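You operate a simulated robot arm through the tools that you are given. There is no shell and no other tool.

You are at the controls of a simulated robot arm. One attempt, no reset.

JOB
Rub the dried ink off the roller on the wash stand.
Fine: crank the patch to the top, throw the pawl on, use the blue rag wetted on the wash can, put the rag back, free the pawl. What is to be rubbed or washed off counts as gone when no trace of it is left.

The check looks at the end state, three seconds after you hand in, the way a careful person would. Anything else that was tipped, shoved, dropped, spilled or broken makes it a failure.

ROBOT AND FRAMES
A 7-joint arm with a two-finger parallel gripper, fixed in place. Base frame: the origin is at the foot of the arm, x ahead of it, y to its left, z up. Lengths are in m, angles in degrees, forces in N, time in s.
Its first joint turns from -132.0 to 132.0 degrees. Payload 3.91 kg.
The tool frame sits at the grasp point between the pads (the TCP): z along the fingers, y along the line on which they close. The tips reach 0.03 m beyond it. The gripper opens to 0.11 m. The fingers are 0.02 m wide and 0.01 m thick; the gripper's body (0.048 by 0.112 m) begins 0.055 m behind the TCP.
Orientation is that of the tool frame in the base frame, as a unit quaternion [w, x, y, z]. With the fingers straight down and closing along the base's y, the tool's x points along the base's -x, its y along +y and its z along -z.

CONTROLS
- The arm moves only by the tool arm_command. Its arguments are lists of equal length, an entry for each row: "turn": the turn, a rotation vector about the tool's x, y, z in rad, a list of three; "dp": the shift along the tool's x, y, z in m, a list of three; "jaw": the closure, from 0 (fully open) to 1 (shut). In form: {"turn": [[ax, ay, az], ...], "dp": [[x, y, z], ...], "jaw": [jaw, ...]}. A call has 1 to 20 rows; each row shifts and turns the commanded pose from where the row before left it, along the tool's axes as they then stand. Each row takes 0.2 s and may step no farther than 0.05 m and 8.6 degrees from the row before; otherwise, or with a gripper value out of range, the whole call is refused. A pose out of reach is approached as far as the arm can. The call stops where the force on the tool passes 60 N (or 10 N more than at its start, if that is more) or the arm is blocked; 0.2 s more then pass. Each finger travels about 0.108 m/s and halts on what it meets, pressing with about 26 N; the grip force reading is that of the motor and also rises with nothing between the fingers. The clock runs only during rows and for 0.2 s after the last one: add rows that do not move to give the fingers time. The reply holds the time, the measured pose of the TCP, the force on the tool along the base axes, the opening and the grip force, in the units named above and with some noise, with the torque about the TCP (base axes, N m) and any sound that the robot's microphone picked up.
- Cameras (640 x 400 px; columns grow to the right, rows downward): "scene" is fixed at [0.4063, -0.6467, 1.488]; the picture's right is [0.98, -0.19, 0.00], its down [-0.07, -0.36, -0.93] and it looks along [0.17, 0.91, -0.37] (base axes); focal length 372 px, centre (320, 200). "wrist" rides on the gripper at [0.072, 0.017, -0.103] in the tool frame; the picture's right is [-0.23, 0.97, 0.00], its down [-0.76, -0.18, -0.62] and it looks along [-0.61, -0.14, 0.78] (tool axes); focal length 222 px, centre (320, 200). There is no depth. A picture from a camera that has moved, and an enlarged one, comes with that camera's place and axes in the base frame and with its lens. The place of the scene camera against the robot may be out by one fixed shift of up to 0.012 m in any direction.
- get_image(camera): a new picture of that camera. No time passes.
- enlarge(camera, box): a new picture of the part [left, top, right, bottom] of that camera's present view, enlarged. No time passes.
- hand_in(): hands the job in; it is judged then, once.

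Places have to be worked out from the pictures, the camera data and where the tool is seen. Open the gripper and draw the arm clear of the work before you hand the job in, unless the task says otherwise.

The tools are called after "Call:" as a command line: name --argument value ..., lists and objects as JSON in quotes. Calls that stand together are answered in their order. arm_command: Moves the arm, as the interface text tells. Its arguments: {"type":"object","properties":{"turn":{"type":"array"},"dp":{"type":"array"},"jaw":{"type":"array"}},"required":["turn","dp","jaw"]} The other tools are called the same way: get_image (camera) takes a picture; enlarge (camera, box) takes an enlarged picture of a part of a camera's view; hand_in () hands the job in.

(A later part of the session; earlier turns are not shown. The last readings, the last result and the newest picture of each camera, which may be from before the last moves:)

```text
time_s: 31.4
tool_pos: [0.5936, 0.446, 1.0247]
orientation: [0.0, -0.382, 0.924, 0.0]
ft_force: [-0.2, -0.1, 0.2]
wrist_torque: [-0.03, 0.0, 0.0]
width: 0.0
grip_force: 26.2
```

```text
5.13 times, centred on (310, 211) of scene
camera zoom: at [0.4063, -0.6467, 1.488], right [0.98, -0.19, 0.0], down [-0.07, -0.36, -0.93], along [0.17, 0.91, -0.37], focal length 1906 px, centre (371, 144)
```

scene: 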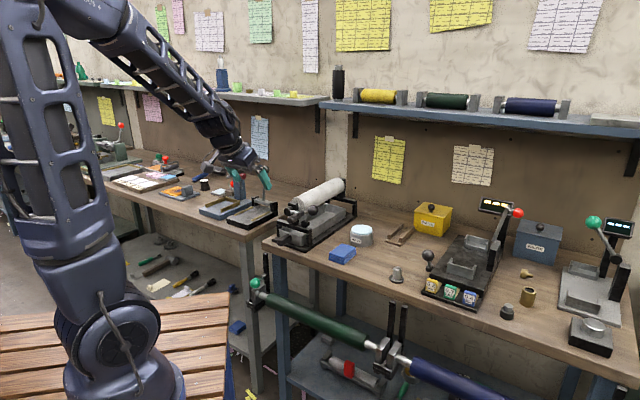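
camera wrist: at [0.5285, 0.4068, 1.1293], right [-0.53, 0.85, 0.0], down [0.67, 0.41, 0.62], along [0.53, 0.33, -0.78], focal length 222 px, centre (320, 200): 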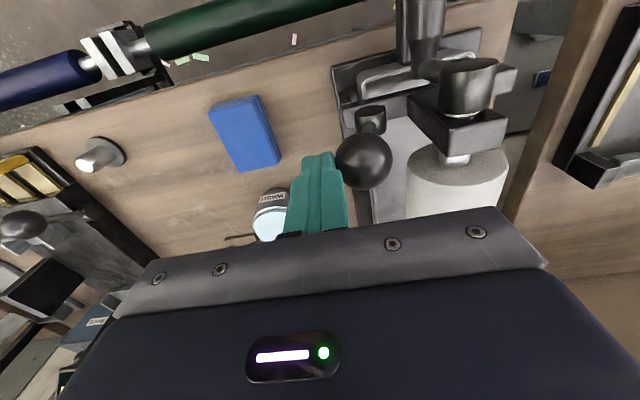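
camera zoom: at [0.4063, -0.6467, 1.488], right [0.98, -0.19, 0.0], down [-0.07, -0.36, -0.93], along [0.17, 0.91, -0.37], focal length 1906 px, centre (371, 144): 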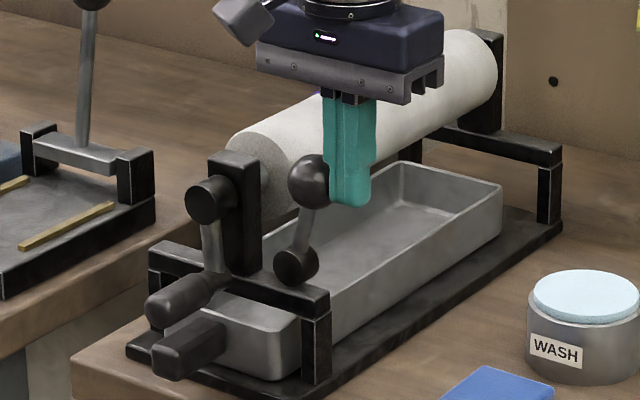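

The ball follows with hardly any force, and the lever is coming upright. I'll keep pushing in small steps.

Call:
arm_command --turn '[[0, 0, 0], [0, 0, 0], [0, 0, 0], [0, 0, 0], [0, 0, 0]]' --dp '[[0, 0.004, 0], [0, 0.004, 0], [0, 0.004, 0], [0, 0.004, 0], [0, 0, 0]]' --jaw '[1, 1, 1, 1, 1]'

Call:
enlarge --camera "wrist" --box '[260, 40, 520, 220]'

Call:
enlarge --camera "scene" --box '[265, 172, 355, 250]'

```text
time_s: 32.6
tool_pos: [0.5812, 0.4578, 1.0268]
orientation: [0.001, -0.382, 0.924, -0.001]
ft_force: [0.5, 0.2, 1.0]
wrist_torque: [0.0, -0.03, -0.01]
width: 0.0
grip_force: 26.2
```

```text
2.22 times, centred on (390, 130) of wrist
camera zoom: at [0.5171, 0.4182, 1.1299], right [-0.53, 0.85, 0.0], down [0.67, 0.41, 0.62], along [0.53, 0.33, -0.78], focal length 494 px, centre (164, 356)
```

zoom: 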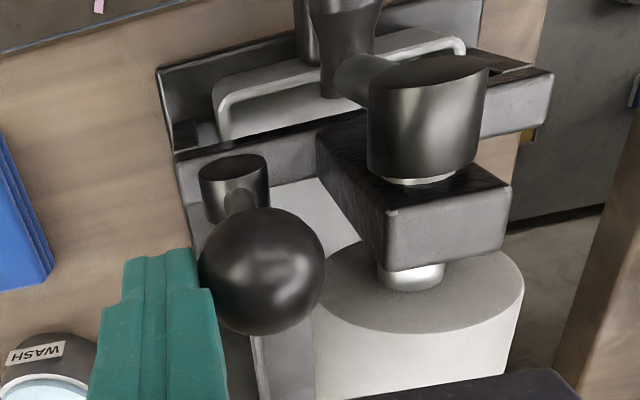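

```text
5.13 times, centred on (310, 211) of scene
camera zoom: at [0.4063, -0.6467, 1.488], right [0.98, -0.19, 0.0], down [-0.07, -0.36, -0.93], along [0.17, 0.91, -0.37], focal length 1906 px, centre (371, 144)
```

zoom: 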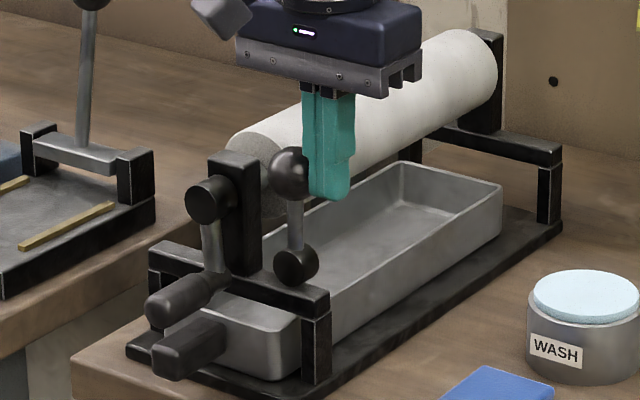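

The lever is about vertical now. I'll keep going in small steps until it stops or clicks.

Call:
arm_command --turn '[[0, 0, 0], [0, 0, 0], [0, 0, 0], [0, 0, 0], [0, 0, 0]]' --dp '[[0, 0.003, 0], [0, 0.003, 0], [0, 0.003, 0], [0, 0.003, 0], [0, 0, 0]]' --jaw '[1, 1, 1, 1, 1]'

Call:
enlarge --camera "wrist" --box '[260, 40, 520, 220]'

Call:
enlarge --camera "scene" --box '[265, 172, 355, 250]'

```text
time_s: 33.8
tool_pos: [0.5744, 0.4659, 1.0276]
orientation: [0.0, -0.382, 0.924, 0.0]
ft_force: [0.1, 0.8, -0.2]
wrist_torque: [0.02, -0.02, 0.01]
width: 0.0
grip_force: 25.9
```

```text
2.22 times, centred on (390, 130) of wrist
camera zoom: at [0.509, 0.4262, 1.13], right [-0.53, 0.85, 0.0], down [0.67, 0.41, 0.62], along [0.53, 0.33, -0.78], focal length 494 px, centre (164, 356)
```

zoom: 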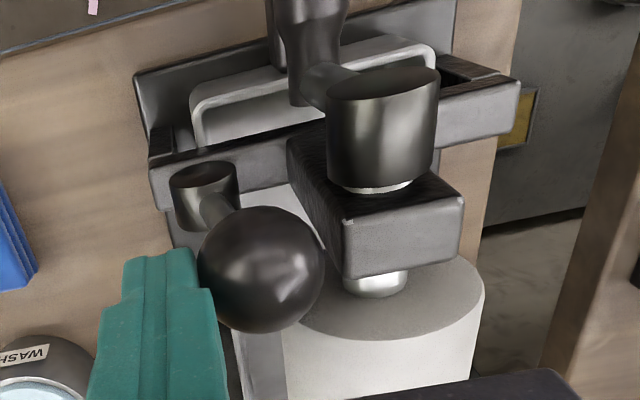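

```text
5.13 times, centred on (310, 211) of scene
camera zoom: at [0.4063, -0.6467, 1.488], right [0.98, -0.19, 0.0], down [-0.07, -0.36, -0.93], along [0.17, 0.91, -0.37], focal length 1906 px, centre (371, 144)
```

zoom: 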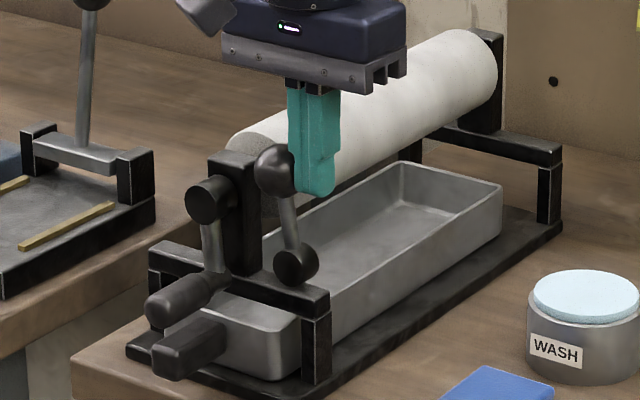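

Call:
arm_command --turn '[[0, 0, 0], [0, 0, 0], [0, 0, 0], [0, 0, 0], [0, 0, 0]]' --dp '[[0, 0.002, 0], [0, 0.002, 0], [0, 0.002, 0], [0, 0.002, 0], [0, 0, 0]]' --jaw '[1, 1, 1, 1, 1]'

Call:
enlarge --camera "wrist" --box '[260, 40, 520, 220]'

Call:
enlarge --camera "scene" --box '[265, 172, 355, 250]'

```text
time_s: 35.0
tool_pos: [0.5667, 0.472, 1.0275]
orientation: [0.0, -0.382, 0.924, 0.0]
ft_force: [0.2, -0.2, -0.2]
wrist_torque: [0.01, 0.03, 0.0]
width: 0.0002
grip_force: 26.3
```

```text
2.22 times, centred on (390, 130) of wrist
camera zoom: at [0.5037, 0.4323, 1.1301], right [-0.53, 0.85, 0.0], down [0.67, 0.41, 0.62], along [0.53, 0.33, -0.78], focal length 494 px, centre (164, 356)
```

zoom: 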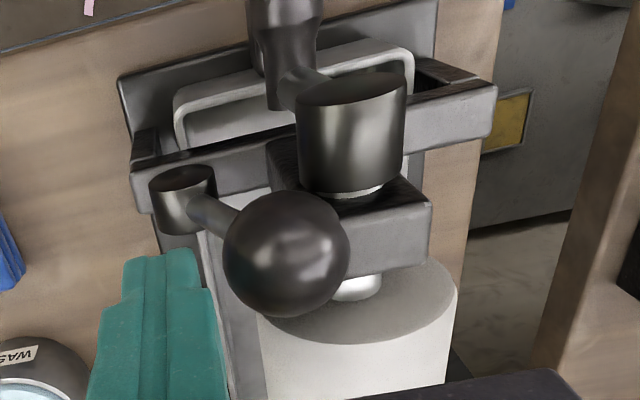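

```text
5.13 times, centred on (310, 211) of scene
camera zoom: at [0.4063, -0.6467, 1.488], right [0.98, -0.19, 0.0], down [-0.07, -0.36, -0.93], along [0.17, 0.91, -0.37], focal length 1906 px, centre (371, 144)
```

zoom: 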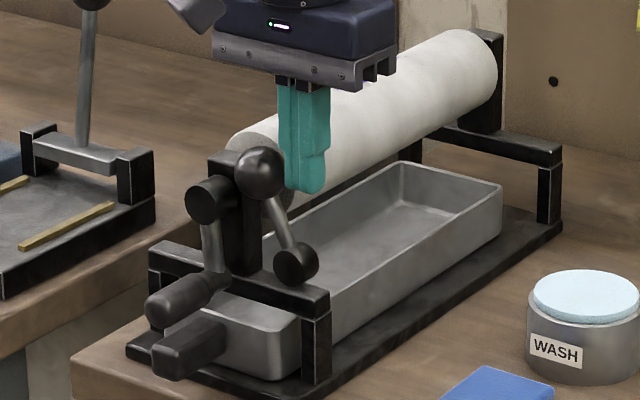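

The lever snapped over on its own and now leans toward the roller, clear of the finger, so the pawl should be on. I'll back off to the right and up, and check that it stays.

Call:
arm_command --turn '[[0, 0, 0], [0, 0, 0], [0, 0, 0], [0, 0, 0], [0, 0, 0], [0, 0, 0], [0, 0, 0]]' --dp '[[0, -0.02, 0], [0, -0.02, 0], [0, -0.02, -0.03], [0, -0.02, -0.03], [0, -0.02, -0.04], [0, -0.02, -0.04], [0, 0, 0]]' --jaw '[1, 1, 0.8, 0.6, 0.3, 0, 0]'

Call:
get_image --camera "wrist"

Call:
enlarge --camera "scene" --box '[265, 172, 355, 250]'

Call:
enlarge --camera "scene" --box '[310, 210, 400, 280]'

```text
time_s: 36.6
tool_pos: [0.6525, 0.3857, 1.1661]
orientation: [0.001, -0.382, 0.924, 0.0]
ft_force: [-0.6, -0.4, 0.3]
wrist_torque: [-0.01, -0.03, 0.0]
width: 0.1099
grip_force: 0.2
```

```text
taken
camera wrist: at [0.5879, 0.3465, 1.2695], right [-0.53, 0.85, 0.0], down [0.67, 0.41, 0.62], along [0.53, 0.33, -0.78], focal length 222 px, centre (320, 200)
```

wrist: 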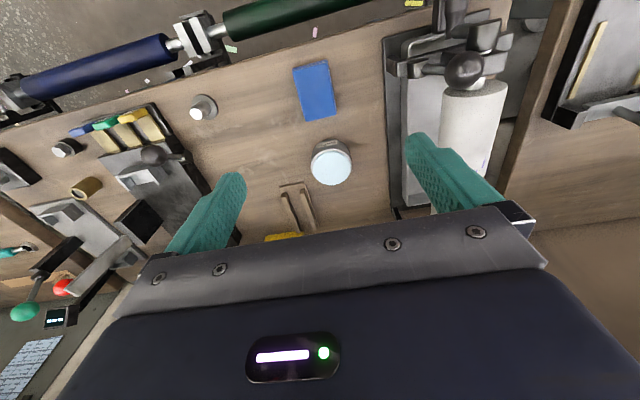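

```text
5.13 times, centred on (310, 211) of scene
camera zoom: at [0.4063, -0.6467, 1.488], right [0.98, -0.19, 0.0], down [-0.07, -0.36, -0.93], along [0.17, 0.91, -0.37], focal length 1906 px, centre (371, 144)
```

zoom: 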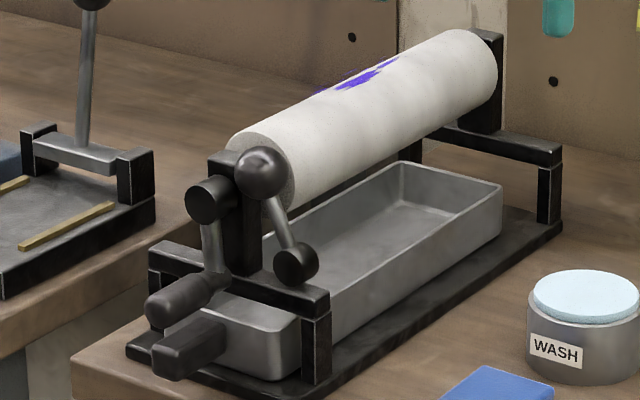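

```text
5.71 times, centred on (355, 245) of scene
camera zoom: at [0.4063, -0.6467, 1.488], right [0.98, -0.19, 0.0], down [-0.07, -0.36, -0.93], along [0.17, 0.91, -0.37], focal length 2124 px, centre (120, -57)
```

zoom: 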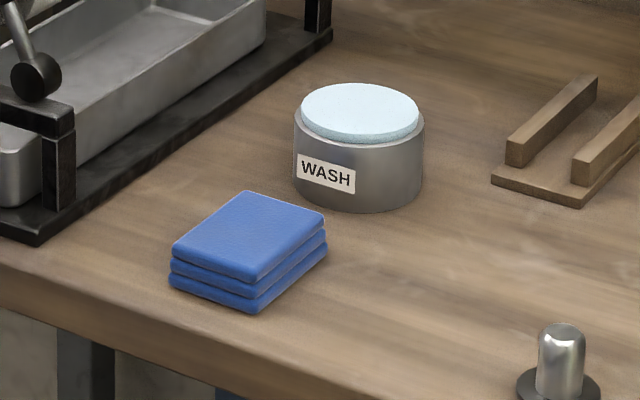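

The pawl stays thrown toward the roller and the patch is still on top. Now I'll locate the rag and can precisely.

Call:
enlarge --camera "wrist" --box '[250, 40, 390, 220]'

```text
2.22 times, centred on (320, 130) of wrist
camera zoom: at [0.5879, 0.3465, 1.2695], right [-0.53, 0.85, 0.0], down [0.67, 0.41, 0.62], along [0.53, 0.33, -0.78], focal length 494 px, centre (320, 356)
```

zoom: 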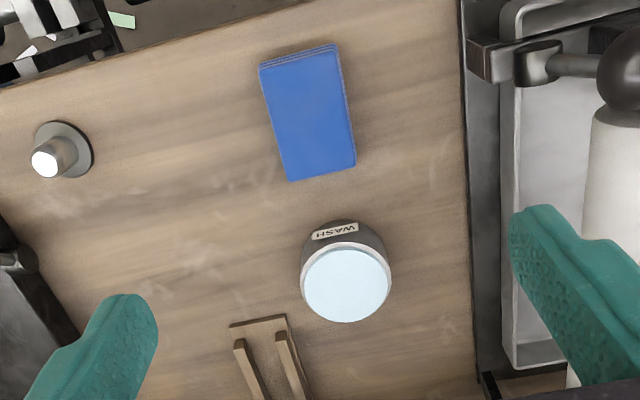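

The rag measures about 0.054 × 0.083 × 0.025 m, centred at (0.670, 0.3885) with its top at z ≈ 0.87, and it is aligned with my gripper. The wash can's top is at (0.765, 0.483, 0.892), radius about 0.039. I'll lower to just above the rag with open jaws and check.

Call:
arm_command --turn '[[0, 0, 0], [0, 0, 0], [0, 0, 0], [0, 0, 0], [0, 0, 0], [0, 0, 0], [0, 0, 0]]' --dp '[[-0.0074, -0.0054, 0.039], [-0.0073, -0.0053, 0.039], [0, 0, 0.039], [0, 0, 0.039], [0, 0, 0.039], [0, 0, 0.035], [0, 0, 0]]' --jaw '[0, 0, 0.1, 0.2, 0.2, 0.2, 0.2]'

Call:
get_image --camera "wrist"

Call:
enlarge --camera "scene" --box '[310, 210, 400, 280]'

```text
time_s: 38.2
tool_pos: [0.6701, 0.3898, 0.9361]
orientation: [0.0, -0.382, 0.924, 0.0]
ft_force: [0.4, 0.8, -0.1]
wrist_torque: [0.01, 0.02, 0.01]
width: 0.0882
grip_force: 0.1
```

```text
taken
camera wrist: at [0.606, 0.3508, 1.0399], right [-0.53, 0.85, 0.0], down [0.67, 0.41, 0.62], along [0.53, 0.33, -0.78], focal length 222 px, centre (320, 200)
```

wrist: 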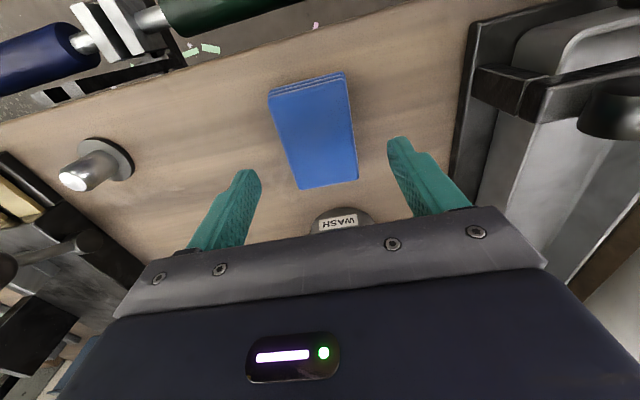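

```text
5.71 times, centred on (355, 245) of scene
camera zoom: at [0.4063, -0.6467, 1.488], right [0.98, -0.19, 0.0], down [-0.07, -0.36, -0.93], along [0.17, 0.91, -0.37], focal length 2124 px, centre (120, -57)
```

zoom: 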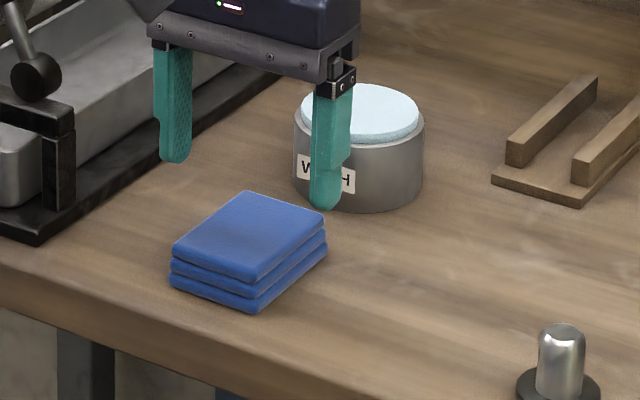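

The fingers straddle the rag and are centred to within about 2 mm. Its top works out near 0.875. I'll descend until the tips are at about z = 0.855 and look again.

Call:
arm_command --turn '[[0, 0, 0], [0, 0, 0], [0, 0, 0], [0, 0, 0]]' --dp '[[0, 0, 0.02], [0, 0, 0.02], [0, 0, 0.011], [0, 0, 0]]' --jaw '[0.2, 0.2, 0.2, 0.2]'

Call:
get_image --camera "wrist"

Call:
enlarge --camera "scene" --box '[315, 230, 385, 280]'

```text
time_s: 39.2
tool_pos: [0.6694, 0.3901, 0.8861]
orientation: [0.0, -0.382, 0.924, 0.001]
ft_force: [0.1, -0.4, -0.5]
wrist_torque: [-0.02, 0.01, -0.04]
width: 0.0881
grip_force: 0.1
```

```text
taken
camera wrist: at [0.6052, 0.3499, 0.9887], right [-0.53, 0.85, 0.0], down [0.67, 0.41, 0.62], along [0.53, 0.33, -0.78], focal length 222 px, centre (320, 200)
```

wrist: 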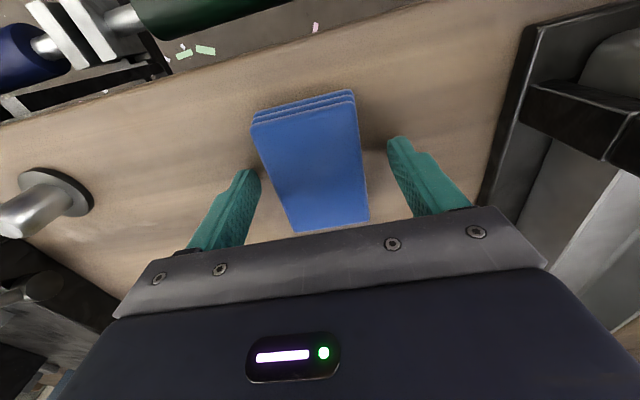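

```text
8.00 times, centred on (350, 255) of scene
camera zoom: at [0.4063, -0.6467, 1.488], right [0.98, -0.19, 0.0], down [-0.07, -0.36, -0.93], along [0.17, 0.91, -0.37], focal length 2974 px, centre (80, -240)
```

zoom: 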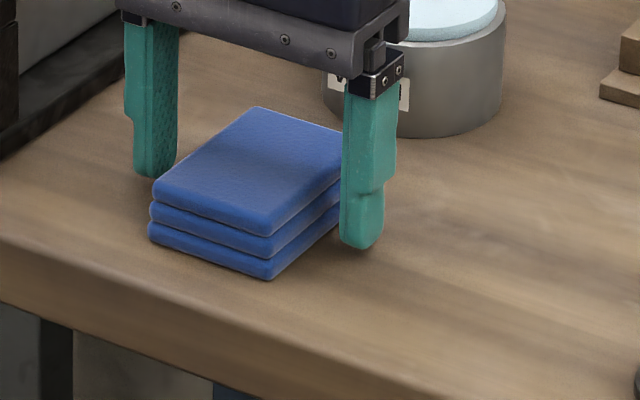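

The tips are just above the bench on either side of the rag. I'm closing on it.

Call:
arm_command --turn '[[0, 0, 0], [0, 0, 0], [0, 0, 0], [0, 0, 0]]' --dp '[[0, 0, 0], [0, 0, 0], [0, 0, 0], [0, 0, 0]]' --jaw '[0.5, 1, 1, 1]'

Call:
get_image --camera "wrist"

Call:
enlarge --camera "scene" --box '[315, 230, 385, 280]'

```text
time_s: 40.2
tool_pos: [0.6695, 0.3893, 0.8865]
orientation: [0.0, -0.382, 0.924, 0.0]
ft_force: [0.0, 0.0, 0.5]
wrist_torque: [0.03, -0.01, 0.03]
width: 0.0589
grip_force: 25.8
```

```text
taken
camera wrist: at [0.6052, 0.3499, 0.9889], right [-0.53, 0.85, 0.0], down [0.67, 0.41, 0.62], along [0.53, 0.33, -0.78], focal length 222 px, centre (320, 200)
```

wrist: 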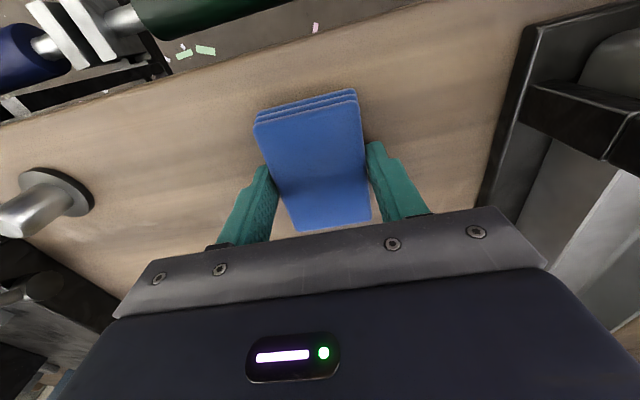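

```text
8.00 times, centred on (350, 255) of scene
camera zoom: at [0.4063, -0.6467, 1.488], right [0.98, -0.19, 0.0], down [-0.07, -0.36, -0.93], along [0.17, 0.91, -0.37], focal length 2974 px, centre (80, -240)
```

zoom: 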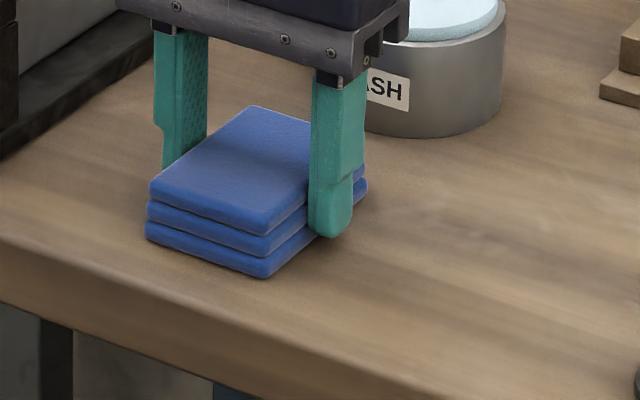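

The rag is gripped at a width of 0.059, with the grasp at (0.6695, 0.3893, 0.8865) as the put-back pose. I'll lift it and move over the wash can.

Call:
arm_command --turn '[[0, 0, 0], [0, 0, 0], [0, 0, 0], [0, 0, 0], [0, 0, 0], [0, 0, 0], [0, 0, 0], [0, 0, 0], [0, 0, 0]]' --dp '[[0, 0, -0.02], [0, 0, -0.03], [0, 0, -0.03], [0, 0, -0.03], [-0.034, 0, 0], [-0.034, 0, 0], [-0.034, -0.0007, 0], [-0.0318, 0, 0], [0, 0, 0]]' --jaw '[1, 1, 1, 1, 1, 1, 1, 1, 1]'

Call:
get_image --camera "wrist"

Call:
enlarge --camera "scene" --box '[310, 200, 420, 270]'

```text
time_s: 42.2
tool_pos: [0.7666, 0.4816, 0.9959]
orientation: [0.0, -0.382, 0.924, 0.0]
ft_force: [0.0, -0.3, 0.2]
wrist_torque: [0.01, 0.01, -0.03]
width: 0.059
grip_force: 26.1
```

```text
taken
camera wrist: at [0.7023, 0.443, 1.0976], right [-0.53, 0.85, 0.0], down [0.67, 0.41, 0.62], along [0.53, 0.33, -0.78], focal length 222 px, centre (320, 200)
```

wrist: 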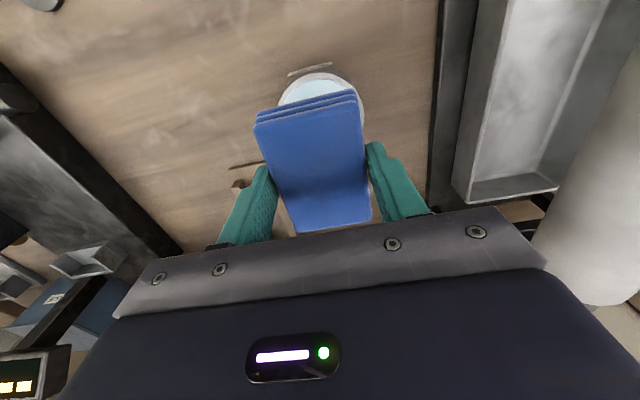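

```text
5.71 times, centred on (365, 235) of scene
camera zoom: at [0.4063, -0.6467, 1.488], right [0.98, -0.19, 0.0], down [-0.07, -0.36, -0.93], along [0.17, 0.91, -0.37], focal length 2124 px, centre (63, 0)
```

zoom: 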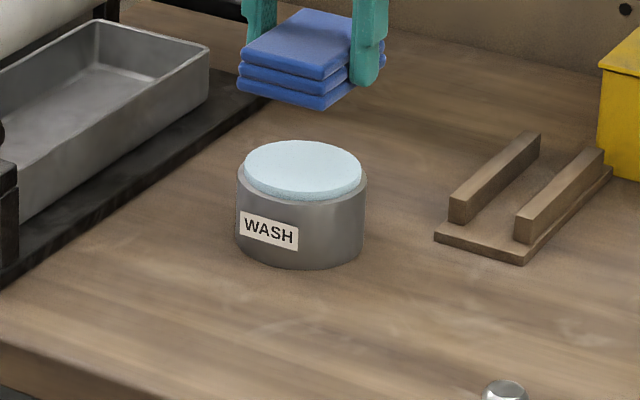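

The rag is well centred over the wash pad. I'll descend most of the way and then feel for contact.

Call:
arm_command --turn '[[0, 0, 0], [0, 0, 0], [0, 0, 0], [0, 0, 0]]' --dp '[[0, 0.001, 0.02], [0, 0.001, 0.02], [0, 0.001, 0.016], [0, 0, 0]]' --jaw '[1, 1, 1, 1]'

Call:
enlarge --camera "scene" --box '[310, 200, 420, 270]'

```text
time_s: 43.2
tool_pos: [0.7638, 0.4864, 0.9389]
orientation: [0.0, -0.382, 0.924, 0.001]
ft_force: [-0.5, 0.7, -1.3]
wrist_torque: [0.01, -0.03, 0.0]
width: 0.059
grip_force: 26.2
```

```text
5.71 times, centred on (365, 235) of scene
camera zoom: at [0.4063, -0.6467, 1.488], right [0.98, -0.19, 0.0], down [-0.07, -0.36, -0.93], along [0.17, 0.91, -0.37], focal length 2124 px, centre (63, 0)
```

zoom: 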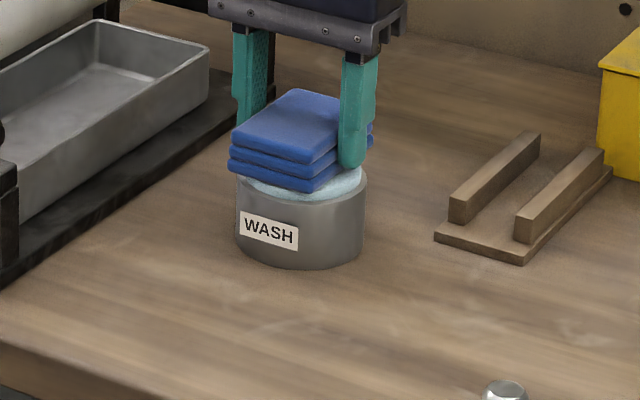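

Call:
arm_command --turn '[[0, 0, 0], [0, 0, 0], [0, 0, 0]]' --dp '[[0, 0, 0.002], [0, 0, 0.002], [0, 0, 0.001]]' --jaw '[1, 1, 1]'

```text
time_s: 44.0
tool_pos: [0.764, 0.486, 0.9369]
orientation: [0.002, -0.382, 0.924, 0.001]
ft_force: [-5.4, 1.0, 33.1]
wrist_torque: [0.03, 0.1, -0.01]
width: 0.0591
grip_force: 25.8
```

The rag is in contact, pressing at 33 N. I'll ease off slightly and hold about a second so it soaks, without dragging the can, then lift.

Call:
arm_command --turn '[[0, 0, 0], [0, 0, 0], [0, 0, 0], [0, 0, 0], [0, 0, 0], [0, 0, 0], [0, 0, 0], [0, 0, 0], [0, 0, 0], [0, 0, 0]]' --dp '[[0, 0, -0.001], [0, 0, 0], [0, 0, 0], [0, 0, 0], [0, 0, 0], [0, 0, 0], [0, 0, -0.02], [0, 0, -0.03], [0, 0, -0.03], [0, 0, 0]]' --jaw '[1, 1, 1, 1, 1, 1, 1, 1, 1, 1]'

Call:
enlarge --camera "scene" --box '[310, 190, 420, 260]'

Call:
get_image --camera "wrist"

```text
time_s: 46.2
tool_pos: [0.764, 0.4854, 1.0171]
orientation: [0.001, -0.381, 0.924, 0.001]
ft_force: [0.3, -0.1, -0.4]
wrist_torque: [-0.01, 0.0, 0.01]
width: 0.0591
grip_force: 26.0
```

```text
5.71 times, centred on (365, 225) of scene
camera zoom: at [0.4063, -0.6467, 1.488], right [0.98, -0.19, 0.0], down [-0.07, -0.36, -0.93], along [0.17, 0.91, -0.37], focal length 2124 px, centre (63, 57)
```

zoom: 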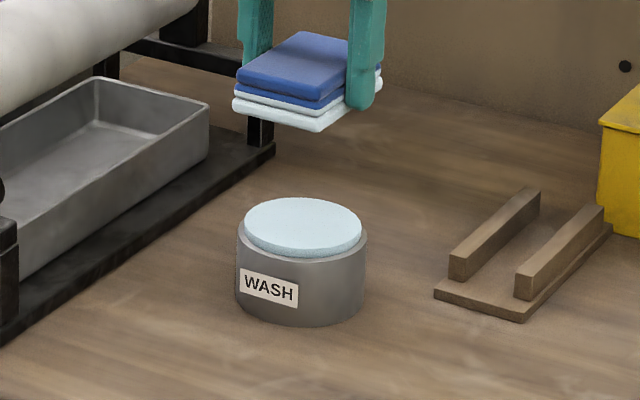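

```text
taken
camera wrist: at [0.6997, 0.4456, 1.1184], right [-0.53, 0.85, 0.0], down [0.67, 0.41, 0.62], along [0.53, 0.33, -0.78], focal length 222 px, centre (320, 200)
```

wrist: 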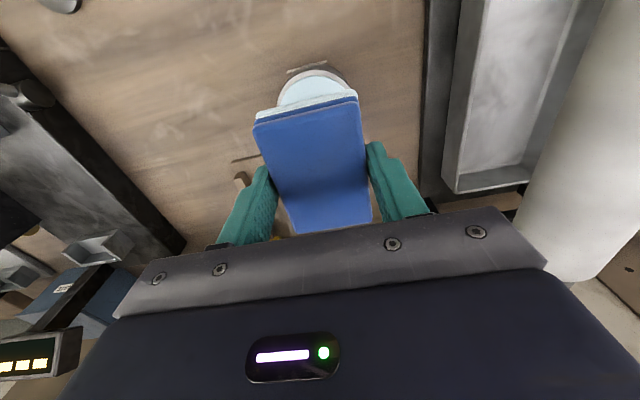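

The underside of the rag is now whitish and wet, and the can hasn't moved. I'll lift and move over the patch centre, estimated at (0.635, 0.623) with the roller top at about 1.014.

Call:
arm_command --turn '[[0, 0, 0], [0, 0, 0], [0, 0, 0], [0, 0, 0], [0, 0, 0], [0, 0, 0], [0, 0, 0], [0, 0, 0]]' --dp '[[0, 0, -0.035], [0, 0, -0.035], [0, 0, -0.035], [-0.0015, 0.047, 0], [-0.0015, 0.047, 0], [-0.0015, 0.047, 0], [-0.0015, 0.047, 0], [0, 0, 0]]' --jaw '[1, 1, 1, 1, 1, 1, 1, 1]'

Call:
get_image --camera "wrist"

Call:
enlarge --camera "scene" --box '[280, 150, 380, 230]'

```text
time_s: 48.0
tool_pos: [0.6337, 0.6237, 1.1192]
orientation: [0.0, -0.382, 0.924, 0.0]
ft_force: [0.5, -1.1, 0.1]
wrist_torque: [0.01, 0.01, 0.0]
width: 0.0588
grip_force: 25.4
```

```text
taken
camera wrist: at [0.5693, 0.5842, 1.222], right [-0.53, 0.85, 0.0], down [0.67, 0.41, 0.62], along [0.53, 0.33, -0.78], focal length 222 px, centre (320, 200)
```

wrist: 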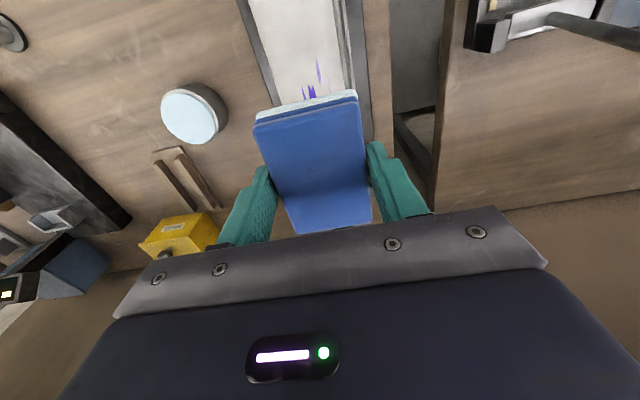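

```text
5.00 times, centred on (330, 190) of scene
camera zoom: at [0.4063, -0.6467, 1.488], right [0.98, -0.19, 0.0], down [-0.07, -0.36, -0.93], along [0.17, 0.91, -0.37], focal length 1858 px, centre (270, 250)
```

zoom: 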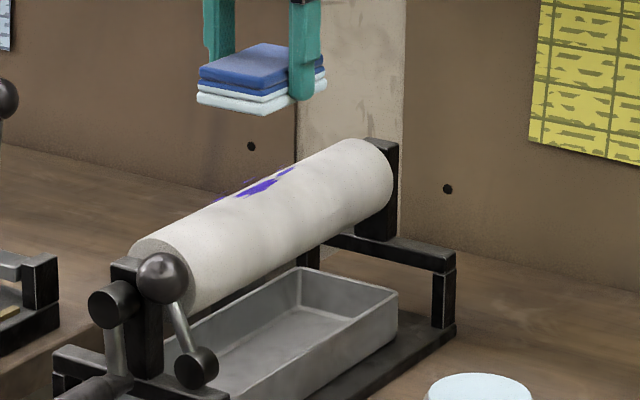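

The rag is lined up above the patch. I'll descend in stages, feeling for contact.

Call:
arm_command --turn '[[0, 0, 0], [0, 0, 0], [0, 0, 0], [0, 0, 0]]' --dp '[[0, 0, 0.02], [0, 0, 0.02], [0, 0, 0.01], [0, 0, 0]]' --jaw '[1, 1, 1, 1]'

Call:
enlarge --camera "scene" --box '[280, 150, 380, 230]'

Call:
arm_command --turn '[[0, 0, 0], [0, 0, 0], [0, 0, 0]]' --dp '[[0, 0, 0.002], [0, 0, 0.002], [0, 0, 0]]' --jaw '[1, 1, 1]'

```text
time_s: 49.0
tool_pos: [0.6347, 0.6233, 1.0688]
orientation: [0.0, -0.382, 0.924, 0.0]
ft_force: [0.4, 0.9, 0.3]
wrist_torque: [0.01, 0.01, 0.04]
width: 0.0591
grip_force: 26.3
```

```text
5.00 times, centred on (330, 190) of scene
camera zoom: at [0.4063, -0.6467, 1.488], right [0.98, -0.19, 0.0], down [-0.07, -0.36, -0.93], along [0.17, 0.91, -0.37], focal length 1858 px, centre (270, 250)
```

zoom: 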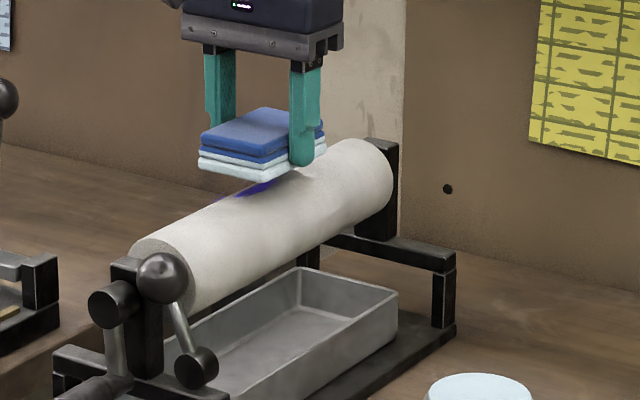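

```text
time_s: 49.8
tool_pos: [0.6332, 0.6218, 1.0666]
orientation: [0.0, -0.382, 0.924, 0.0]
ft_force: [0.2, 0.4, -1.0]
wrist_torque: [-0.03, -0.01, -0.01]
width: 0.0587
grip_force: 25.9
```

Call:
arm_command --turn '[[0, 0, 0], [0, 0, 0], [0, 0, 0]]' --dp '[[0, 0, 0.002], [0, 0, 0.002], [0, 0, 0]]' --jaw '[1, 1, 1]'

```text
time_s: 50.6
tool_pos: [0.6349, 0.6226, 1.0626]
orientation: [0.0, -0.382, 0.924, 0.0]
ft_force: [-0.7, 0.5, 0.6]
wrist_torque: [0.04, 0.01, 0.0]
width: 0.059
grip_force: 26.1
```

Call:
arm_command --turn '[[0, 0, 0], [0, 0, 0], [0, 0, 0]]' --dp '[[0, 0, 0.002], [0, 0, 0.001], [0, 0, 0]]' --jaw '[1, 1, 1]'

Call:
enlarge --camera "scene" --box '[300, 160, 360, 210]'

```text
time_s: 51.4
tool_pos: [0.6339, 0.6234, 1.0594]
orientation: [0.0, -0.381, 0.924, 0.0]
ft_force: [1.0, -0.2, 0.3]
wrist_torque: [0.02, 0.02, -0.02]
width: 0.059
grip_force: 26.2
```

```text
8.00 times, centred on (330, 185) of scene
camera zoom: at [0.4063, -0.6467, 1.488], right [0.98, -0.19, 0.0], down [-0.07, -0.36, -0.93], along [0.17, 0.91, -0.37], focal length 2974 px, centre (240, 320)
```

zoom: 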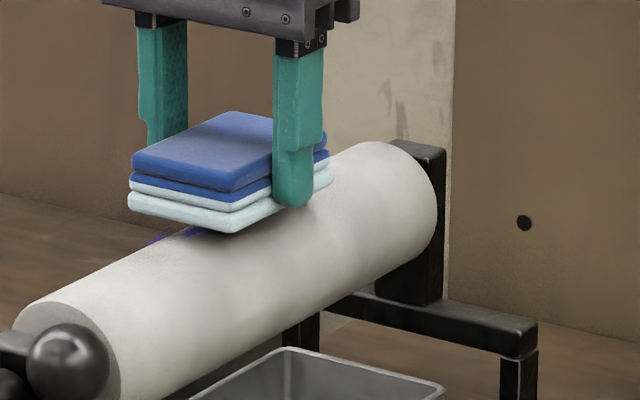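

Call:
arm_command --turn '[[0, 0, 0], [0, 0, 0], [0, 0, 0]]' --dp '[[0, 0, 0.0015], [0, 0, 0.0015], [0, 0, 0]]' --jaw '[1, 1, 1]'

```text
time_s: 52.2
tool_pos: [0.6352, 0.6231, 1.0567]
orientation: [-0.001, -0.382, 0.924, 0.0]
ft_force: [0.2, 0.7, -1.4]
wrist_torque: [0.02, 0.0, -0.01]
width: 0.0592
grip_force: 25.6
```

Call:
arm_command --turn '[[0, 0, 0], [0, 0, 0], [0, 0, 0]]' --dp '[[0, 0, 0.0015], [0, 0, 0.0015], [0, 0, 0]]' --jaw '[1, 1, 1]'

```text
time_s: 53.0
tool_pos: [0.635, 0.6231, 1.0526]
orientation: [0.0, -0.382, 0.924, 0.0]
ft_force: [0.4, -0.2, -0.1]
wrist_torque: [0.03, -0.01, 0.01]
width: 0.0589
grip_force: 26.3
```

Call:
arm_command --turn '[[0, 0, 0], [0, 0, 0], [0, 0, 0]]' --dp '[[0, 0, 0.0015], [0, 0, 0.001], [0, 0, 0]]' --jaw '[1, 1, 1]'

Call:
enlarge --camera "scene" --box '[300, 160, 360, 210]'

```text
time_s: 53.8
tool_pos: [0.6349, 0.6226, 1.0515]
orientation: [0.001, -0.382, 0.924, 0.0]
ft_force: [2.5, 0.7, 7.3]
wrist_torque: [0.01, -0.13, 0.03]
width: 0.0587
grip_force: 26.2
```

```text
8.00 times, centred on (330, 185) of scene
camera zoom: at [0.4063, -0.6467, 1.488], right [0.98, -0.19, 0.0], down [-0.07, -0.36, -0.93], along [0.17, 0.91, -0.37], focal length 2974 px, centre (240, 320)
```

zoom: 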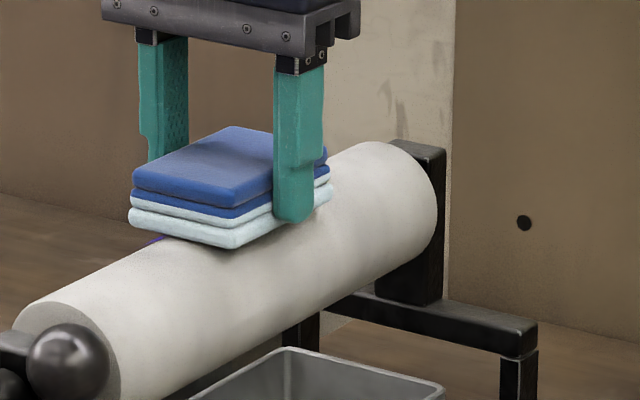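

Contact is made at TCP z ≈ 1.0515. I'll press about 1 mm more and stroke back and forth along the roller over the patch.

Call:
arm_command --turn '[[0, 0, 0], [0, 0, 0], [0, 0, 0], [0, 0, 0], [0, 0, 0], [0, 0, 0], [0, 0, 0], [0, 0, 0], [0, 0, 0]]' --dp '[[0, 0, 0.001], [-0.01, 0, 0], [-0.01, 0, 0], [-0.01, 0, 0], [0.012, 0, 0], [0.012, 0, 0], [0.012, 0, 0], [0.012, 0, 0], [0.012, 0, 0]]' --jaw '[1, 1, 1, 1, 1, 1, 1, 1, 1]'

Call:
enlarge --camera "scene" --box '[300, 160, 360, 210]'

```text
time_s: 55.8
tool_pos: [0.6128, 0.6011, 1.0509]
orientation: [0.0, -0.382, 0.924, 0.001]
ft_force: [6.8, 6.2, 21.4]
wrist_torque: [0.29, -0.24, -0.01]
width: 0.0589
grip_force: 26.0
```

```text
8.00 times, centred on (330, 185) of scene
camera zoom: at [0.4063, -0.6467, 1.488], right [0.98, -0.19, 0.0], down [-0.07, -0.36, -0.93], along [0.17, 0.91, -0.37], focal length 2974 px, centre (240, 320)
```

zoom: 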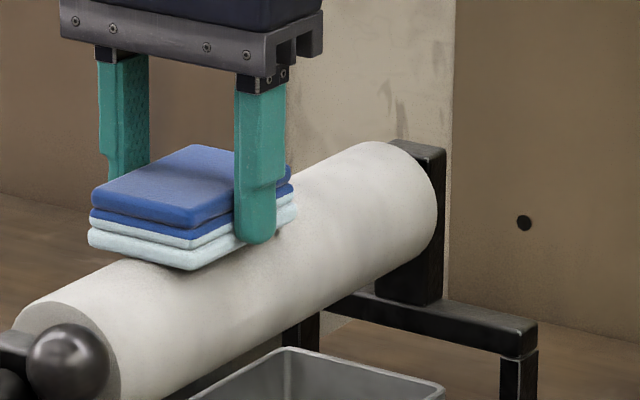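

Normal force is steady at 21 N with light friction. I'll do several more full strokes.

Call:
arm_command --turn '[[0, 0, 0], [0, 0, 0], [0, 0, 0], [0, 0, 0], [0, 0, 0], [0, 0, 0], [0, 0, 0], [0, 0, 0], [0, 0, 0], [0, 0, 0], [0, 0, 0], [0, 0, 0], [0, 0, 0], [0, 0, 0], [0, 0, 0], [0, 0, 0], [0, 0, 0], [0, 0, 0], [0, 0, 0], [0, 0, 0]]' --dp '[[-0.013, 0, 0], [-0.013, 0, 0], [-0.013, 0, 0], [-0.013, 0, 0], [-0.013, 0, 0], [0.013, 0, 0], [0.013, 0, 0], [0.013, 0, 0], [0.013, 0, 0], [0.013, 0, 0], [-0.013, 0, 0], [-0.013, 0, 0], [-0.013, 0, 0], [-0.013, 0, 0], [-0.013, 0, 0], [0.013, 0, 0], [0.013, 0, 0], [0.013, 0, 0], [0.013, 0, 0], [0.013, 0, 0]]' --jaw '[1, 1, 1, 1, 1, 1, 1, 1, 1, 1, 1, 1, 1, 1, 1, 1, 1, 1, 1, 1]'

Call:
enlarge --camera "scene" --box '[300, 160, 360, 210]'

```text
time_s: 60.0
tool_pos: [0.6127, 0.6016, 1.0494]
orientation: [0.001, -0.381, 0.925, 0.0]
ft_force: [0.2, 1.0, 5.9]
wrist_torque: [0.1, -0.09, 0.0]
width: 0.0591
grip_force: 26.5
```

```text
8.00 times, centred on (330, 185) of scene
camera zoom: at [0.4063, -0.6467, 1.488], right [0.98, -0.19, 0.0], down [-0.07, -0.36, -0.93], along [0.17, 0.91, -0.37], focal length 2974 px, centre (240, 320)
```

zoom: 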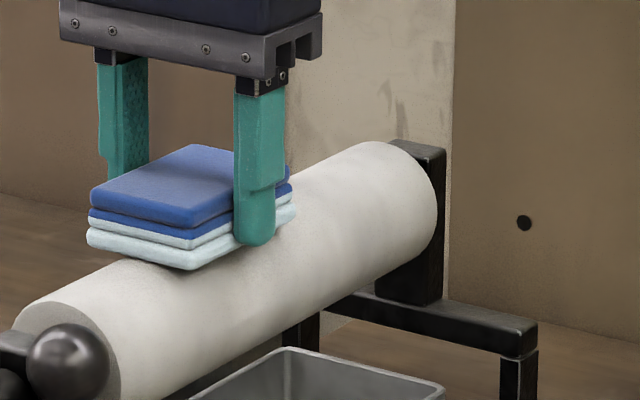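

The force has fallen to 6 N. I'll lift off, move sideways to the left (away from the can), and inspect the patch area from that side.

Call:
arm_command --turn '[[0, 0, 0], [0, 0, 0], [0, 0, 0], [0, 0, 0], [0, 0, 0], [0, 0, 0]]' --dp '[[0, 0, -0.03], [0, 0, -0.04], [-0.01, 0.03, -0.03], [-0.01, 0.04, 0], [-0.01, 0.03, 0], [0, 0, 0]]' --jaw '[1, 1, 1, 1, 1, 1]'

Call:
get_image --camera "wrist"

Call:
enlarge --camera "wrist" --box '[140, 20, 300, 180]'

Call:
enlarge --camera "scene" --box '[300, 160, 360, 210]'

```text
time_s: 61.4
tool_pos: [0.5645, 0.6945, 1.1501]
orientation: [0.0, -0.382, 0.924, 0.001]
ft_force: [-0.1, -0.7, -0.5]
wrist_torque: [0.02, 0.01, 0.02]
width: 0.0586
grip_force: 26.1
```

```text
taken
camera wrist: at [0.4998, 0.6547, 1.2529], right [-0.53, 0.85, 0.0], down [0.67, 0.41, 0.62], along [0.53, 0.33, -0.78], focal length 222 px, centre (320, 200)
```

wrist: 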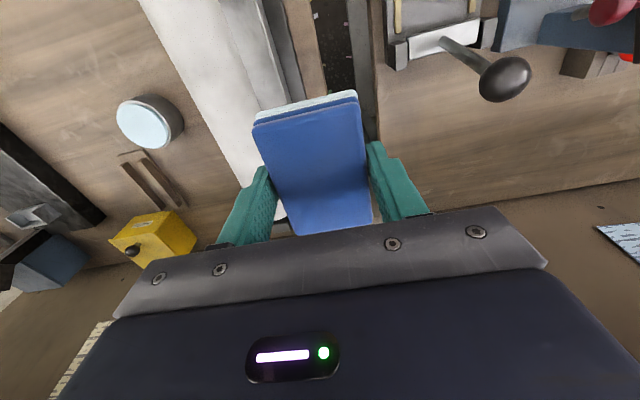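

```text
2.50 times, centred on (220, 100) of wrist
camera zoom: at [0.4998, 0.6547, 1.2529], right [-0.53, 0.85, 0.0], down [0.67, 0.41, 0.62], along [0.53, 0.33, -0.78], focal length 555 px, centre (570, 450)
```

zoom: 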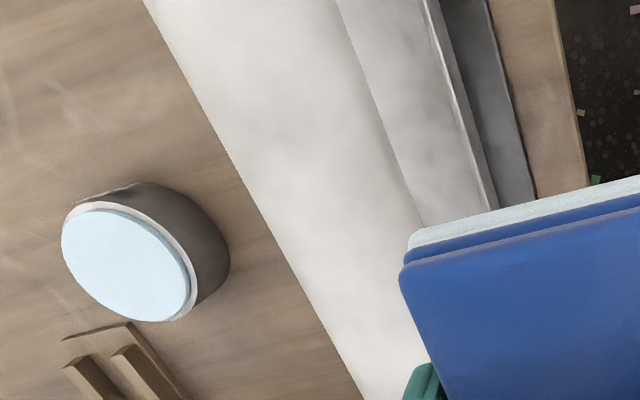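

```text
8.00 times, centred on (330, 185) of scene
camera zoom: at [0.4063, -0.6467, 1.488], right [0.98, -0.19, 0.0], down [-0.07, -0.36, -0.93], along [0.17, 0.91, -0.37], focal length 2974 px, centre (240, 320)
```

zoom: 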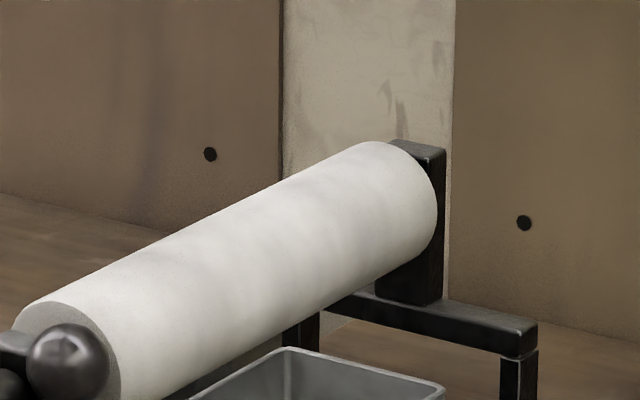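

No purple is visible from either camera. I'll zoom in hard on the patch area to check for faint traces.

Call:
enlarge --camera "wrist" --box '[190, 80, 270, 190]'

Call:
enlarge --camera "scene" --box '[300, 172, 335, 200]'

```text
3.64 times, centred on (230, 135) of wrist
camera zoom: at [0.4998, 0.6547, 1.2529], right [-0.53, 0.85, 0.0], down [0.67, 0.41, 0.62], along [0.53, 0.33, -0.78], focal length 808 px, centre (647, 436)
```

zoom: 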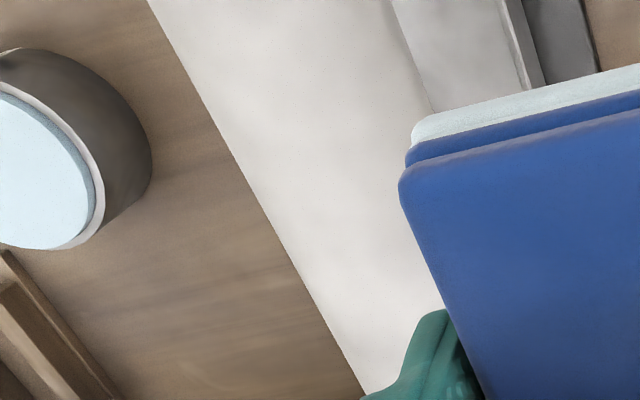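

```text
14.29 times, centred on (318, 186) of scene
camera zoom: at [0.4063, -0.6467, 1.488], right [0.98, -0.19, 0.0], down [-0.07, -0.36, -0.93], along [0.17, 0.91, -0.37], focal length 5310 px, centre (356, 400)
```

zoom: 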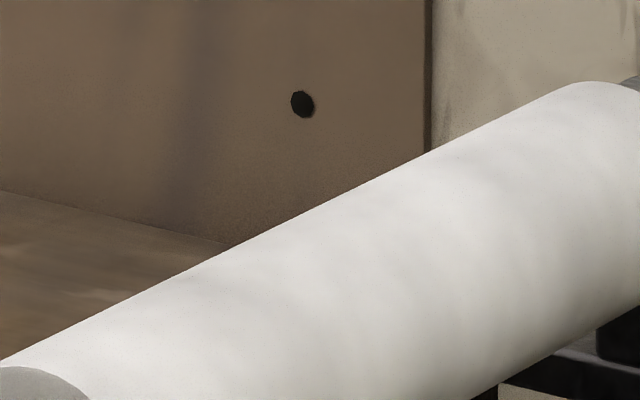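

It looks clean. To be sure about the far-left flank, part of which the rag hides, I'll shift another 5 cm left and look.

Call:
arm_command --turn '[[0, 0, 0], [0, 0, 0], [0, 0, 0]]' --dp '[[0, 0.03, -0.01], [0, 0.03, 0], [0, 0, 0]]' --jaw '[1, 1, 1]'

Call:
enlarge --camera "wrist" --box '[120, 0, 280, 200]'

Call:
enlarge --camera "wrist" --box '[160, 80, 240, 180]'

```text
time_s: 62.2
tool_pos: [0.5217, 0.7366, 1.1607]
orientation: [0.001, -0.381, 0.924, 0.0]
ft_force: [-0.1, -0.3, -0.1]
wrist_torque: [0.0, 0.01, -0.01]
width: 0.0591
grip_force: 25.7
```

```text
2.00 times, centred on (200, 100) of wrist
camera zoom: at [0.4568, 0.6979, 1.2635], right [-0.53, 0.85, 0.0], down [0.67, 0.41, 0.62], along [0.53, 0.33, -0.78], focal length 444 px, centre (560, 400)
```

zoom: 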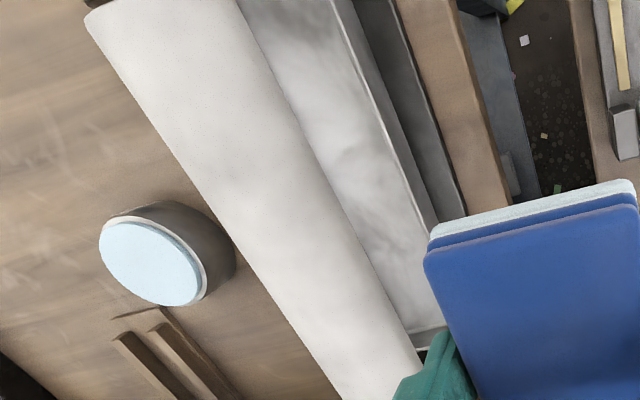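

```text
4.00 times, centred on (200, 130) of wrist
camera zoom: at [0.4568, 0.6979, 1.2635], right [-0.53, 0.85, 0.0], down [0.67, 0.41, 0.62], along [0.53, 0.33, -0.78], focal length 888 px, centre (800, 480)
```

zoom: 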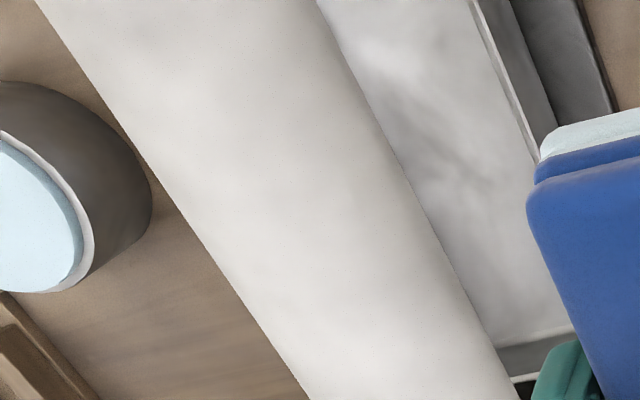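

All sides look clean. Now I'll carry the rag back above its original spot at (0.6695, 0.3893).

Call:
arm_command --turn '[[0, 0, 0], [0, 0, 0], [0, 0, 0], [0, 0, 0], [0, 0, 0], [0, 0, 0], [0, 0, 0], [0, 0, 0], [0, 0, 0], [0, 0, 0], [0, 0, 0], [0, 0, 0], [0, 0, 0]]' --dp '[[0.0175, -0.0438, 0], [0.0175, -0.0438, 0], [0.0175, -0.0438, 0], [0.0175, -0.0438, 0], [0.0175, -0.0438, 0], [0.0175, -0.0438, 0], [0.0175, -0.0438, 0], [0.0175, -0.0438, 0], [0, 0, 0.04], [0, 0, 0.04], [0, 0, 0.04], [0, 0, 0.04], [0, 0, 0]]' --jaw '[1, 1, 1, 1, 1, 1, 1, 1, 1, 1, 1, 1, 1]'

Call:
get_image --camera "wrist"

Call:
enlarge --camera "scene" --box '[310, 210, 400, 280]'

```text
time_s: 65.0
tool_pos: [0.6702, 0.3876, 1.0009]
orientation: [0.0, -0.382, 0.924, 0.0]
ft_force: [0.4, 0.6, 0.3]
wrist_torque: [0.02, 0.03, 0.02]
width: 0.0589
grip_force: 26.5
```

```text
taken
camera wrist: at [0.6059, 0.3488, 1.103], right [-0.53, 0.85, 0.0], down [0.67, 0.41, 0.62], along [0.53, 0.33, -0.78], focal length 222 px, centre (320, 200)
```

wrist: 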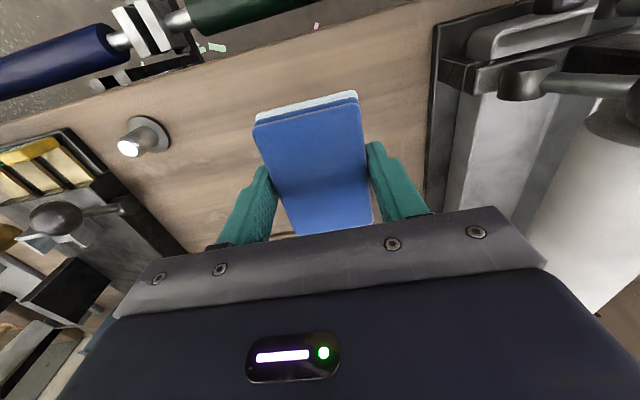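

```text
5.71 times, centred on (355, 245) of scene
camera zoom: at [0.4063, -0.6467, 1.488], right [0.98, -0.19, 0.0], down [-0.07, -0.36, -0.93], along [0.17, 0.91, -0.37], focal length 2124 px, centre (120, -57)
```

zoom: 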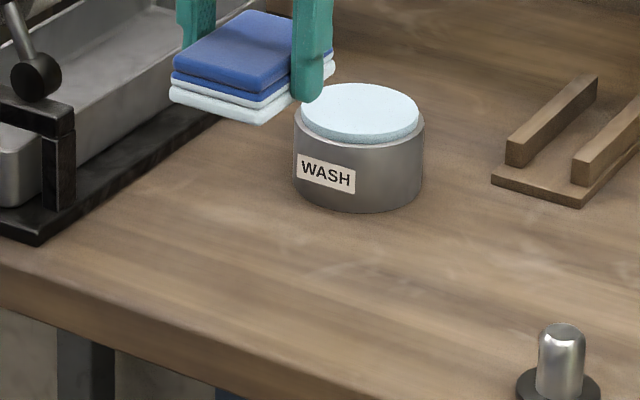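

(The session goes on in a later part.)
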